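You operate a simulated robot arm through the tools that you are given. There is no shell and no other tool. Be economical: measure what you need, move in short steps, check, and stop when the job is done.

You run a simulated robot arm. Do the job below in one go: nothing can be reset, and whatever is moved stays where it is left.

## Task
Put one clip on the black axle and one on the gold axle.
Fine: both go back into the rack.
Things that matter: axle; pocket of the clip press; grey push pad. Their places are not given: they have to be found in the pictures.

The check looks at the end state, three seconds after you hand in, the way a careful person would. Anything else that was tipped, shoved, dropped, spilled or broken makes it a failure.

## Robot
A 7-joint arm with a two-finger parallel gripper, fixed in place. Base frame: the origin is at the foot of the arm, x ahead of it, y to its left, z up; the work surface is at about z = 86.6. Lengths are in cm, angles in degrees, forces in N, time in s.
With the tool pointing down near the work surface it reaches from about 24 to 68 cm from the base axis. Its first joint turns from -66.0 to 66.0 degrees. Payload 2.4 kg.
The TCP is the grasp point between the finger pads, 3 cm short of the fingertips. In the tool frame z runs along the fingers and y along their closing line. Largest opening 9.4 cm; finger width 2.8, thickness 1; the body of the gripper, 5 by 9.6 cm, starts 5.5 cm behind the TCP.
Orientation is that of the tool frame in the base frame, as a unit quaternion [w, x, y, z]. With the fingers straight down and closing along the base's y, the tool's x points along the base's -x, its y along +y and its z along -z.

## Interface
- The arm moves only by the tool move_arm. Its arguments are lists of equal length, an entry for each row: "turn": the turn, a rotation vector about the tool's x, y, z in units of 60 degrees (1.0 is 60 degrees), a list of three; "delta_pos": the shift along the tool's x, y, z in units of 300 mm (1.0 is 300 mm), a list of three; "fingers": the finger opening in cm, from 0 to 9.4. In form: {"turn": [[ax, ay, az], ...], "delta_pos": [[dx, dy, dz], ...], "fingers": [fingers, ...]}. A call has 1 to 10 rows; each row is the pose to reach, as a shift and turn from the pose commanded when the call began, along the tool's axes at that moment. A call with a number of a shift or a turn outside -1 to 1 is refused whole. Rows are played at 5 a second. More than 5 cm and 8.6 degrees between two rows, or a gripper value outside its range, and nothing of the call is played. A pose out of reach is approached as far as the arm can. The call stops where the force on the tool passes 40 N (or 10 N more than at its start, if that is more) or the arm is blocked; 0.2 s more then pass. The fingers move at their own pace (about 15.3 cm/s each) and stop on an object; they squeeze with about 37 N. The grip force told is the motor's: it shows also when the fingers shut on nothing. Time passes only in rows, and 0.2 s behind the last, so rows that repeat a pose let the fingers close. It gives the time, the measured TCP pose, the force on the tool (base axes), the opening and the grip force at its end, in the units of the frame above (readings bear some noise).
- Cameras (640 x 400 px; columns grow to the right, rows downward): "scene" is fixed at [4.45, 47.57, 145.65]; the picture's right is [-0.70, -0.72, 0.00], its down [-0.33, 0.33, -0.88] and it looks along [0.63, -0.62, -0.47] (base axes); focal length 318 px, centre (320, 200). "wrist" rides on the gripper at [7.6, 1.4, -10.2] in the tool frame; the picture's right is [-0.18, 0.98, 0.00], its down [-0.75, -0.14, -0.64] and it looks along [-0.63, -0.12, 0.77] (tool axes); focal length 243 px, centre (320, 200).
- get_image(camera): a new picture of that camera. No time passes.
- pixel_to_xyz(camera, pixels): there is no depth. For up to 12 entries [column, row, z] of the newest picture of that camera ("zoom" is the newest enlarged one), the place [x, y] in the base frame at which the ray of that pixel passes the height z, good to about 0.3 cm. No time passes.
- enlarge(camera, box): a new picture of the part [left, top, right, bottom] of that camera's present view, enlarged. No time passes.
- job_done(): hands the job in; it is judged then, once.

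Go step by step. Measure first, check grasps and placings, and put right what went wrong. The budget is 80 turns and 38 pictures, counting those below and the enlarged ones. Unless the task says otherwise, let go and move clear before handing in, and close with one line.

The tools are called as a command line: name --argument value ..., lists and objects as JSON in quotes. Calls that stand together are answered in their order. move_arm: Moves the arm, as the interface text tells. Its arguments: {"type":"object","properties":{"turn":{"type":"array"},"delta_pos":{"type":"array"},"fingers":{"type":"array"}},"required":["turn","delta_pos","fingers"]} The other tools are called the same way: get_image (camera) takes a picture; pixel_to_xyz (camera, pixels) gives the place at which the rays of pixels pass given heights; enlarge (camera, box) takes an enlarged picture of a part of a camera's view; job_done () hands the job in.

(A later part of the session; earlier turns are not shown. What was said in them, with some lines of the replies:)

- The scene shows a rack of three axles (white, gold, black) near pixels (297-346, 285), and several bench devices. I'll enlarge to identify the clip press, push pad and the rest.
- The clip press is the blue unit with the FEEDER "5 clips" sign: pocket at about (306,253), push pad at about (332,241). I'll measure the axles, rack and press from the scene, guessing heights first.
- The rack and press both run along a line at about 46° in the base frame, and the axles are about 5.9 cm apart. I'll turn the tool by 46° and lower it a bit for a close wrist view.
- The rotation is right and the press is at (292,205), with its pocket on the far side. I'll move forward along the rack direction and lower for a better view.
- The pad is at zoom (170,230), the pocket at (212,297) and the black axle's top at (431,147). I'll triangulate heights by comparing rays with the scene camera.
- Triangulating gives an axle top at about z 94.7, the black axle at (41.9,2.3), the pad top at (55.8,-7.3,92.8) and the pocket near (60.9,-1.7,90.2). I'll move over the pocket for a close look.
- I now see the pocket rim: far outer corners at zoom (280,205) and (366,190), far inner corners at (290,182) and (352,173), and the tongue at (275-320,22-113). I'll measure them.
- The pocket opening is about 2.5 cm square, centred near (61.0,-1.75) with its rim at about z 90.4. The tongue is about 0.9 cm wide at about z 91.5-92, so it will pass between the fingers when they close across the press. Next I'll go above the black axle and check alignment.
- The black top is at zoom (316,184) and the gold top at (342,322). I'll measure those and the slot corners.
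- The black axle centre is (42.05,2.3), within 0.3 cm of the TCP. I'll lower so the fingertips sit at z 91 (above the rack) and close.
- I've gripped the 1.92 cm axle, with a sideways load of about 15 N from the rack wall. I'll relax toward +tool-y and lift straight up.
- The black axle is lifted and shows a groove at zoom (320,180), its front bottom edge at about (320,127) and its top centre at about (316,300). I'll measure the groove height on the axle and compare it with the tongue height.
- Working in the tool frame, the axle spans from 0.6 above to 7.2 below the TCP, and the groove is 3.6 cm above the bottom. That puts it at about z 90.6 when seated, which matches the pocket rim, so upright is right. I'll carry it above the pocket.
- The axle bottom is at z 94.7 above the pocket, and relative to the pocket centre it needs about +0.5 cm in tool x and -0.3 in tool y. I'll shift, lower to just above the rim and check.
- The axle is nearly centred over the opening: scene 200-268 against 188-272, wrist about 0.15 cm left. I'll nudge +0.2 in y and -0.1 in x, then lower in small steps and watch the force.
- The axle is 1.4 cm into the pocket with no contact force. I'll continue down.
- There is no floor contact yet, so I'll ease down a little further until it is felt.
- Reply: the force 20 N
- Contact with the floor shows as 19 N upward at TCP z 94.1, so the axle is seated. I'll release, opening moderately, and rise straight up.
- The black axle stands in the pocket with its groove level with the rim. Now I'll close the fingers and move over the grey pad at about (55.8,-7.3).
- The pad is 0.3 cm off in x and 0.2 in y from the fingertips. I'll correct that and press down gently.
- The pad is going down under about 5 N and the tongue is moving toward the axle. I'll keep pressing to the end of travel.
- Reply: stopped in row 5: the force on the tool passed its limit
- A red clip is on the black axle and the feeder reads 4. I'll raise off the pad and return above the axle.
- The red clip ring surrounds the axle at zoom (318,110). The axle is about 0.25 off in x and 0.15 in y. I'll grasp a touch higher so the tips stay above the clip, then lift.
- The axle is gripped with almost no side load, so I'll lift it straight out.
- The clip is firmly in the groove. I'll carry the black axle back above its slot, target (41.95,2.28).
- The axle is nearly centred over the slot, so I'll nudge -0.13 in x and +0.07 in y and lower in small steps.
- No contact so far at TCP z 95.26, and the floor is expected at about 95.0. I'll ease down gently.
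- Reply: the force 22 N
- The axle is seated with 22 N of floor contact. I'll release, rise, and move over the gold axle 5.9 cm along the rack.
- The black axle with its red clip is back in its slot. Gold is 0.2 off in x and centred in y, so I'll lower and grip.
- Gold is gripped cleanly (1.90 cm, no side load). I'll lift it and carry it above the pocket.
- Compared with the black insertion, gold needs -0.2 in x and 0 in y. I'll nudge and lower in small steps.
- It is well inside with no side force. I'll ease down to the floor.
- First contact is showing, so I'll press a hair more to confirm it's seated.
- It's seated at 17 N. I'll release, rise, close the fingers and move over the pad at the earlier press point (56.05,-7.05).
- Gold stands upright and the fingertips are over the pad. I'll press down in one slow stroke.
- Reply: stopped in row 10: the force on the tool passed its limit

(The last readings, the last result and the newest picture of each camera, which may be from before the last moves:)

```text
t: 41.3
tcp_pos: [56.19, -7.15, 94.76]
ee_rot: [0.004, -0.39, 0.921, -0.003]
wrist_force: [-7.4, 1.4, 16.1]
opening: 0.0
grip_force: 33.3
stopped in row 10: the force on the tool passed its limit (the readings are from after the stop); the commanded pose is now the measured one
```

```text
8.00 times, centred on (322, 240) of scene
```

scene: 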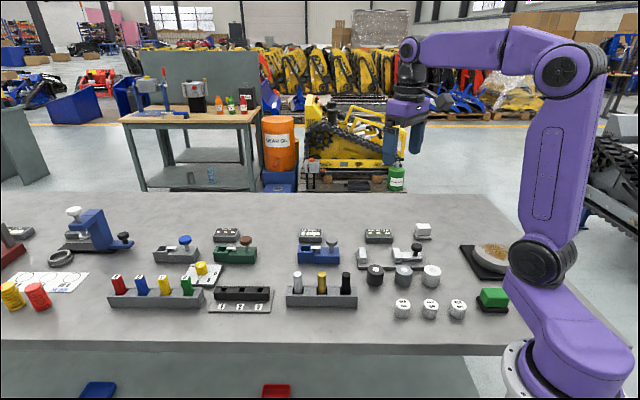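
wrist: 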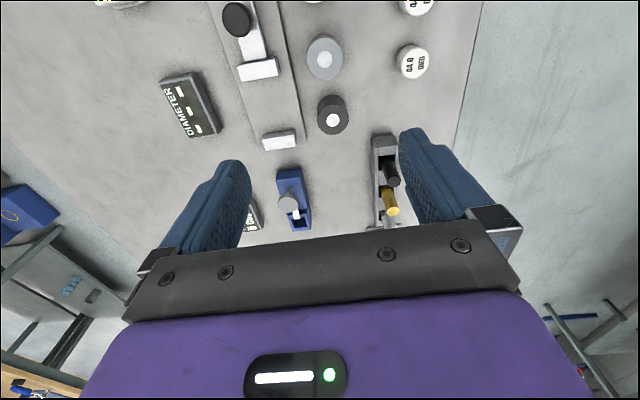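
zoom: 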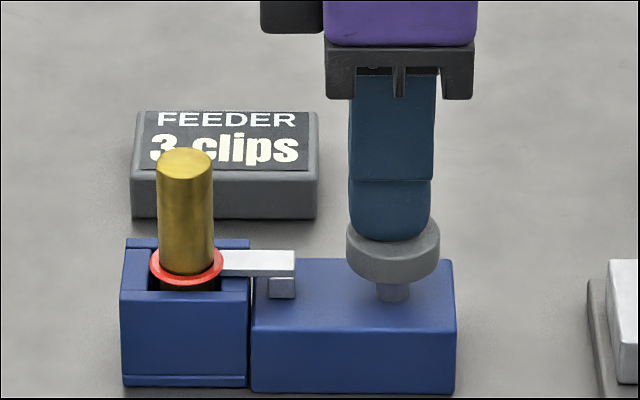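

The gold axle has its red clip and the feeder reads 3. I'll rise and return above the axle.

move_arm --turn '[[0, 0, 0], [0, 0, 0], [0, 0, 0], [0, 0, 0], [0, 0, 0]]' --delta_pos '[[0, 0, -0.08], [0, 0, -0.21], [-0.12, 0.004, -0.21], [-0.236, 0.008, -0.21], [-0.236, 0.008, -0.21]]' --fingers '[0, 0, 4.8, 4.8, 4.8]'

enlarge --camera "wrist" --box '[220, 60, 420, 240]'

```text
t: 42.5
tcp_pos: [60.97, -1.69, 100.92]
ee_rot: [0.004, -0.391, 0.92, -0.002]
wrist_force: [0.4, 0.2, -0.4]
opening: 4.81
grip_force: 0.1
```

```text
2.22 times, centred on (320, 150) of wrist
```

zoom: 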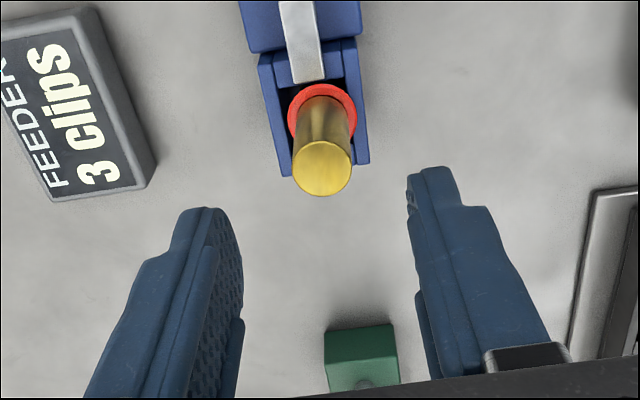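

The gold top at zoom (322,168) is nearly right under the TCP. I'll trim the 0.5° tilt, lower with the tips above the clip, grip and lift.

move_arm --turn '[[-0.006, 0.005, 0], [-0.006, 0.005, 0], [-0.006, 0.005, 0], [-0.006, 0.005, 0], [-0.006, 0.005, 0], [-0.006, 0.005, 0], [-0.006, 0.005, 0]]' --delta_pos '[[0.002, 0, 0.05], [0.002, 0, 0.1], [0.002, 0, 0.15], [0.002, 0, 0.2], [0.002, 0, 0.2], [0.002, 0, 0.2], [0.002, 0, 0.2]]' --fingers '[4.8, 4.8, 4.8, 4.8, 1, 1, 1]'

```text
t: 44.1
tcp_pos: [60.9, -1.55, 94.87]
ee_rot: [0.001, -0.391, 0.92, 0.0]
wrist_force: [2.3, -1.7, 1.8]
opening: 1.92
grip_force: 37.4
```

Gold is gripped with little side load at almost exactly the insertion pose, so reversing the earlier carry (+4.53 x, +16.47 y) should put it over its own slot. I'll lift and carry it back.

move_arm --turn '[[0, 0, 0], [0, 0, 0], [0, 0, 0], [0, 0, 0], [0, 0, 0], [0, 0, 0], [0, 0, 0], [0, 0, 0], [0, 0, 0]]' --delta_pos '[[0, 0, -0.03], [0, 0, -0.09], [0, 0, -0.17], [0, 0, -0.25], [0.037, 0.137, -0.25], [0.075, 0.274, -0.25], [0.113, 0.411, -0.25], [0.151, 0.549, -0.25], [0.151, 0.549, -0.165]]' --fingers '[1, 1, 1, 1, 1, 1, 1, 1, 1]'

enlarge --camera "wrist" --box '[270, 70, 370, 150]'

```text
t: 46.1
tcp_pos: [45.89, 6.24, 99.94]
ee_rot: [0.001, -0.391, 0.92, 0.0]
wrist_force: [0.1, 0.7, -2.1]
opening: 1.92
grip_force: 36.9
```

```text
refused: no pictures are left
```

No pictures are left, so I'll go on by readings and force. The position reading is noisy, so I'll take a few stationary ones to average.

move_arm --turn '[[0, 0, 0], [0, 0, 0]]' --delta_pos '[[0, 0, 0], [0, 0, 0]]' --fingers '[1, 1]'

move_arm --turn '[[0, 0, 0]]' --delta_pos '[[0, 0, 0]]' --fingers '[1]'

move_arm --turn '[[0, 0, 0]]' --delta_pos '[[0, 0, 0]]' --fingers '[1]'

move_arm --turn '[[0, 0, 0]]' --delta_pos '[[0, 0, 0]]' --fingers '[1]'

```text
t: 46.7
tcp_pos: [45.94, 6.26, 99.92]
ee_rot: [0.0, -0.391, 0.92, -0.002]
wrist_force: [0.6, -0.5, -0.9]
opening: 1.94
grip_force: 36.8
```

```text
t: 47.1
tcp_pos: [46.04, 6.15, 99.88]
ee_rot: [0.0, -0.39, 0.921, -0.001]
wrist_force: [0.0, -0.9, -1.9]
opening: 1.92
grip_force: 36.9
```

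```text
t: 47.5
tcp_pos: [46.04, 6.2, 99.88]
ee_rot: [0.0, -0.391, 0.92, 0.0]
wrist_force: [0.0, -0.4, -2.0]
opening: 1.92
grip_force: 37.1
```

```text
t: 47.9
tcp_pos: [45.93, 6.28, 99.87]
ee_rot: [0.001, -0.391, 0.92, -0.002]
wrist_force: [-0.1, 0.0, -1.6]
opening: 1.9
grip_force: 36.8
```

The average is (45.97,6.23), and the gold slot pose from the grasp and from the black slot spacing is (46.0,6.53). I'll correct -0.23 in x and +0.18 in y, and lower just past the rack's rim to feel for contact.

move_arm --turn '[[0, 0, 0], [0, 0, 0], [0, 0, 0], [0, 0, 0], [0, 0, 0], [0, 0, 0], [0, 0, 0]]' --delta_pos '[[-0.0077, 0.006, 0], [-0.0077, 0.006, 0.02], [-0.0077, 0.006, 0.04], [-0.0077, 0.006, 0.06], [-0.0077, 0.006, 0.075], [-0.0077, 0.006, 0.09], [-0.0077, 0.006, 0.1]]' --fingers '[1, 1, 1, 1, 1, 1, 1]'

move_arm --turn '[[0, 0, 0]]' --delta_pos '[[0, 0, 0]]' --fingers '[1]'

```text
t: 49.5
tcp_pos: [45.85, 6.38, 96.9]
ee_rot: [0.0, -0.391, 0.921, -0.001]
wrist_force: [0.7, 0.2, -1.9]
opening: 1.9
grip_force: 37.2
```

```text
t: 49.9
tcp_pos: [45.83, 6.52, 96.87]
ee_rot: [-0.001, -0.391, 0.92, -0.002]
wrist_force: [-0.4, 0.0, -2.0]
opening: 1.91
grip_force: 36.9
```

There is no contact with the bottom at about z 88.9, below the rack's rim, so it is in the slot. I'll keep lowering.

move_arm --turn '[[0, 0, 0], [0, 0, 0], [0, 0, 0], [0, 0, 0], [0, 0, 0]]' --delta_pos '[[0, 0, 0.015], [0, 0, 0.03], [0, 0, 0.045], [0, 0, 0.053], [0, 0, 0.058]]' --fingers '[1, 1, 1, 1, 1]'

move_arm --turn '[[0, 0, 0], [0, 0, 0]]' --delta_pos '[[0, 0, 0.003], [0, 0, 0.006]]' --fingers '[1, 1]'

```text
t: 51.1
tcp_pos: [46.03, 6.71, 95.28]
ee_rot: [0.001, -0.391, 0.92, -0.001]
wrist_force: [0.3, 0.4, -1.8]
opening: 1.92
grip_force: 37.0
```

```text
t: 51.7
tcp_pos: [45.92, 6.47, 94.88]
ee_rot: [0.001, -0.391, 0.921, -0.001]
wrist_force: [-0.3, -0.5, -1.6]
opening: 1.91
grip_force: 36.7
```

The axle is nearly down (grasped at TCP z 94.87 when seated) with no contact yet. I'll ease on until the floor is felt.

move_arm --turn '[[0, 0, 0], [0, 0, 0], [0, 0, 0]]' --delta_pos '[[0, 0, 0.002], [0, 0, 0.004], [0, 0, 0.006]]' --fingers '[1, 1, 1]'

```text
t: 52.5
tcp_pos: [45.91, 6.51, 94.82]
ee_rot: [0.002, -0.391, 0.92, -0.001]
wrist_force: [-1.6, -3.3, 26.6]
opening: 1.93
grip_force: 36.7
```

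Floor contact (27 N) comes at TCP z 94.82, matching the seated grasp height. I'll release and rise well clear.

move_arm --turn '[[0, 0, 0], [0, 0, 0], [0, 0, 0], [0, 0, 0], [0, 0, 0], [0, 0, 0], [0, 0, 0], [0, 0, 0], [0, 0, 0]]' --delta_pos '[[0, 0, -0.006], [0, 0, -0.006], [0, 0, -0.006], [0, 0, -0.03], [0, 0, -0.08], [0, 0, -0.15], [0, 0, -0.25], [0, 0, -0.35], [0, 0, -0.45]]' --fingers '[1, 4.5, 4.5, 4.5, 4.5, 4.5, 4.5, 4.5, 4.5]'

```text
t: 54.5
tcp_pos: [45.81, 6.38, 108.34]
ee_rot: [0.001, -0.39, 0.921, -0.001]
wrist_force: [-0.3, 0.4, 0.4]
opening: 4.51
grip_force: 0.0
```

The gripper is empty (4.51 cm open, no load) and clear at z 108. Both axles are back in the rack, so I'm handing in.

job_done

```text
The job is handed in.
```

The black and gold axles each have one clip and are back in their own rack slots. The feeder dropped from 5 to 3. I had run out of pictures by then, so I judged gold's final placement only by force and position readings.
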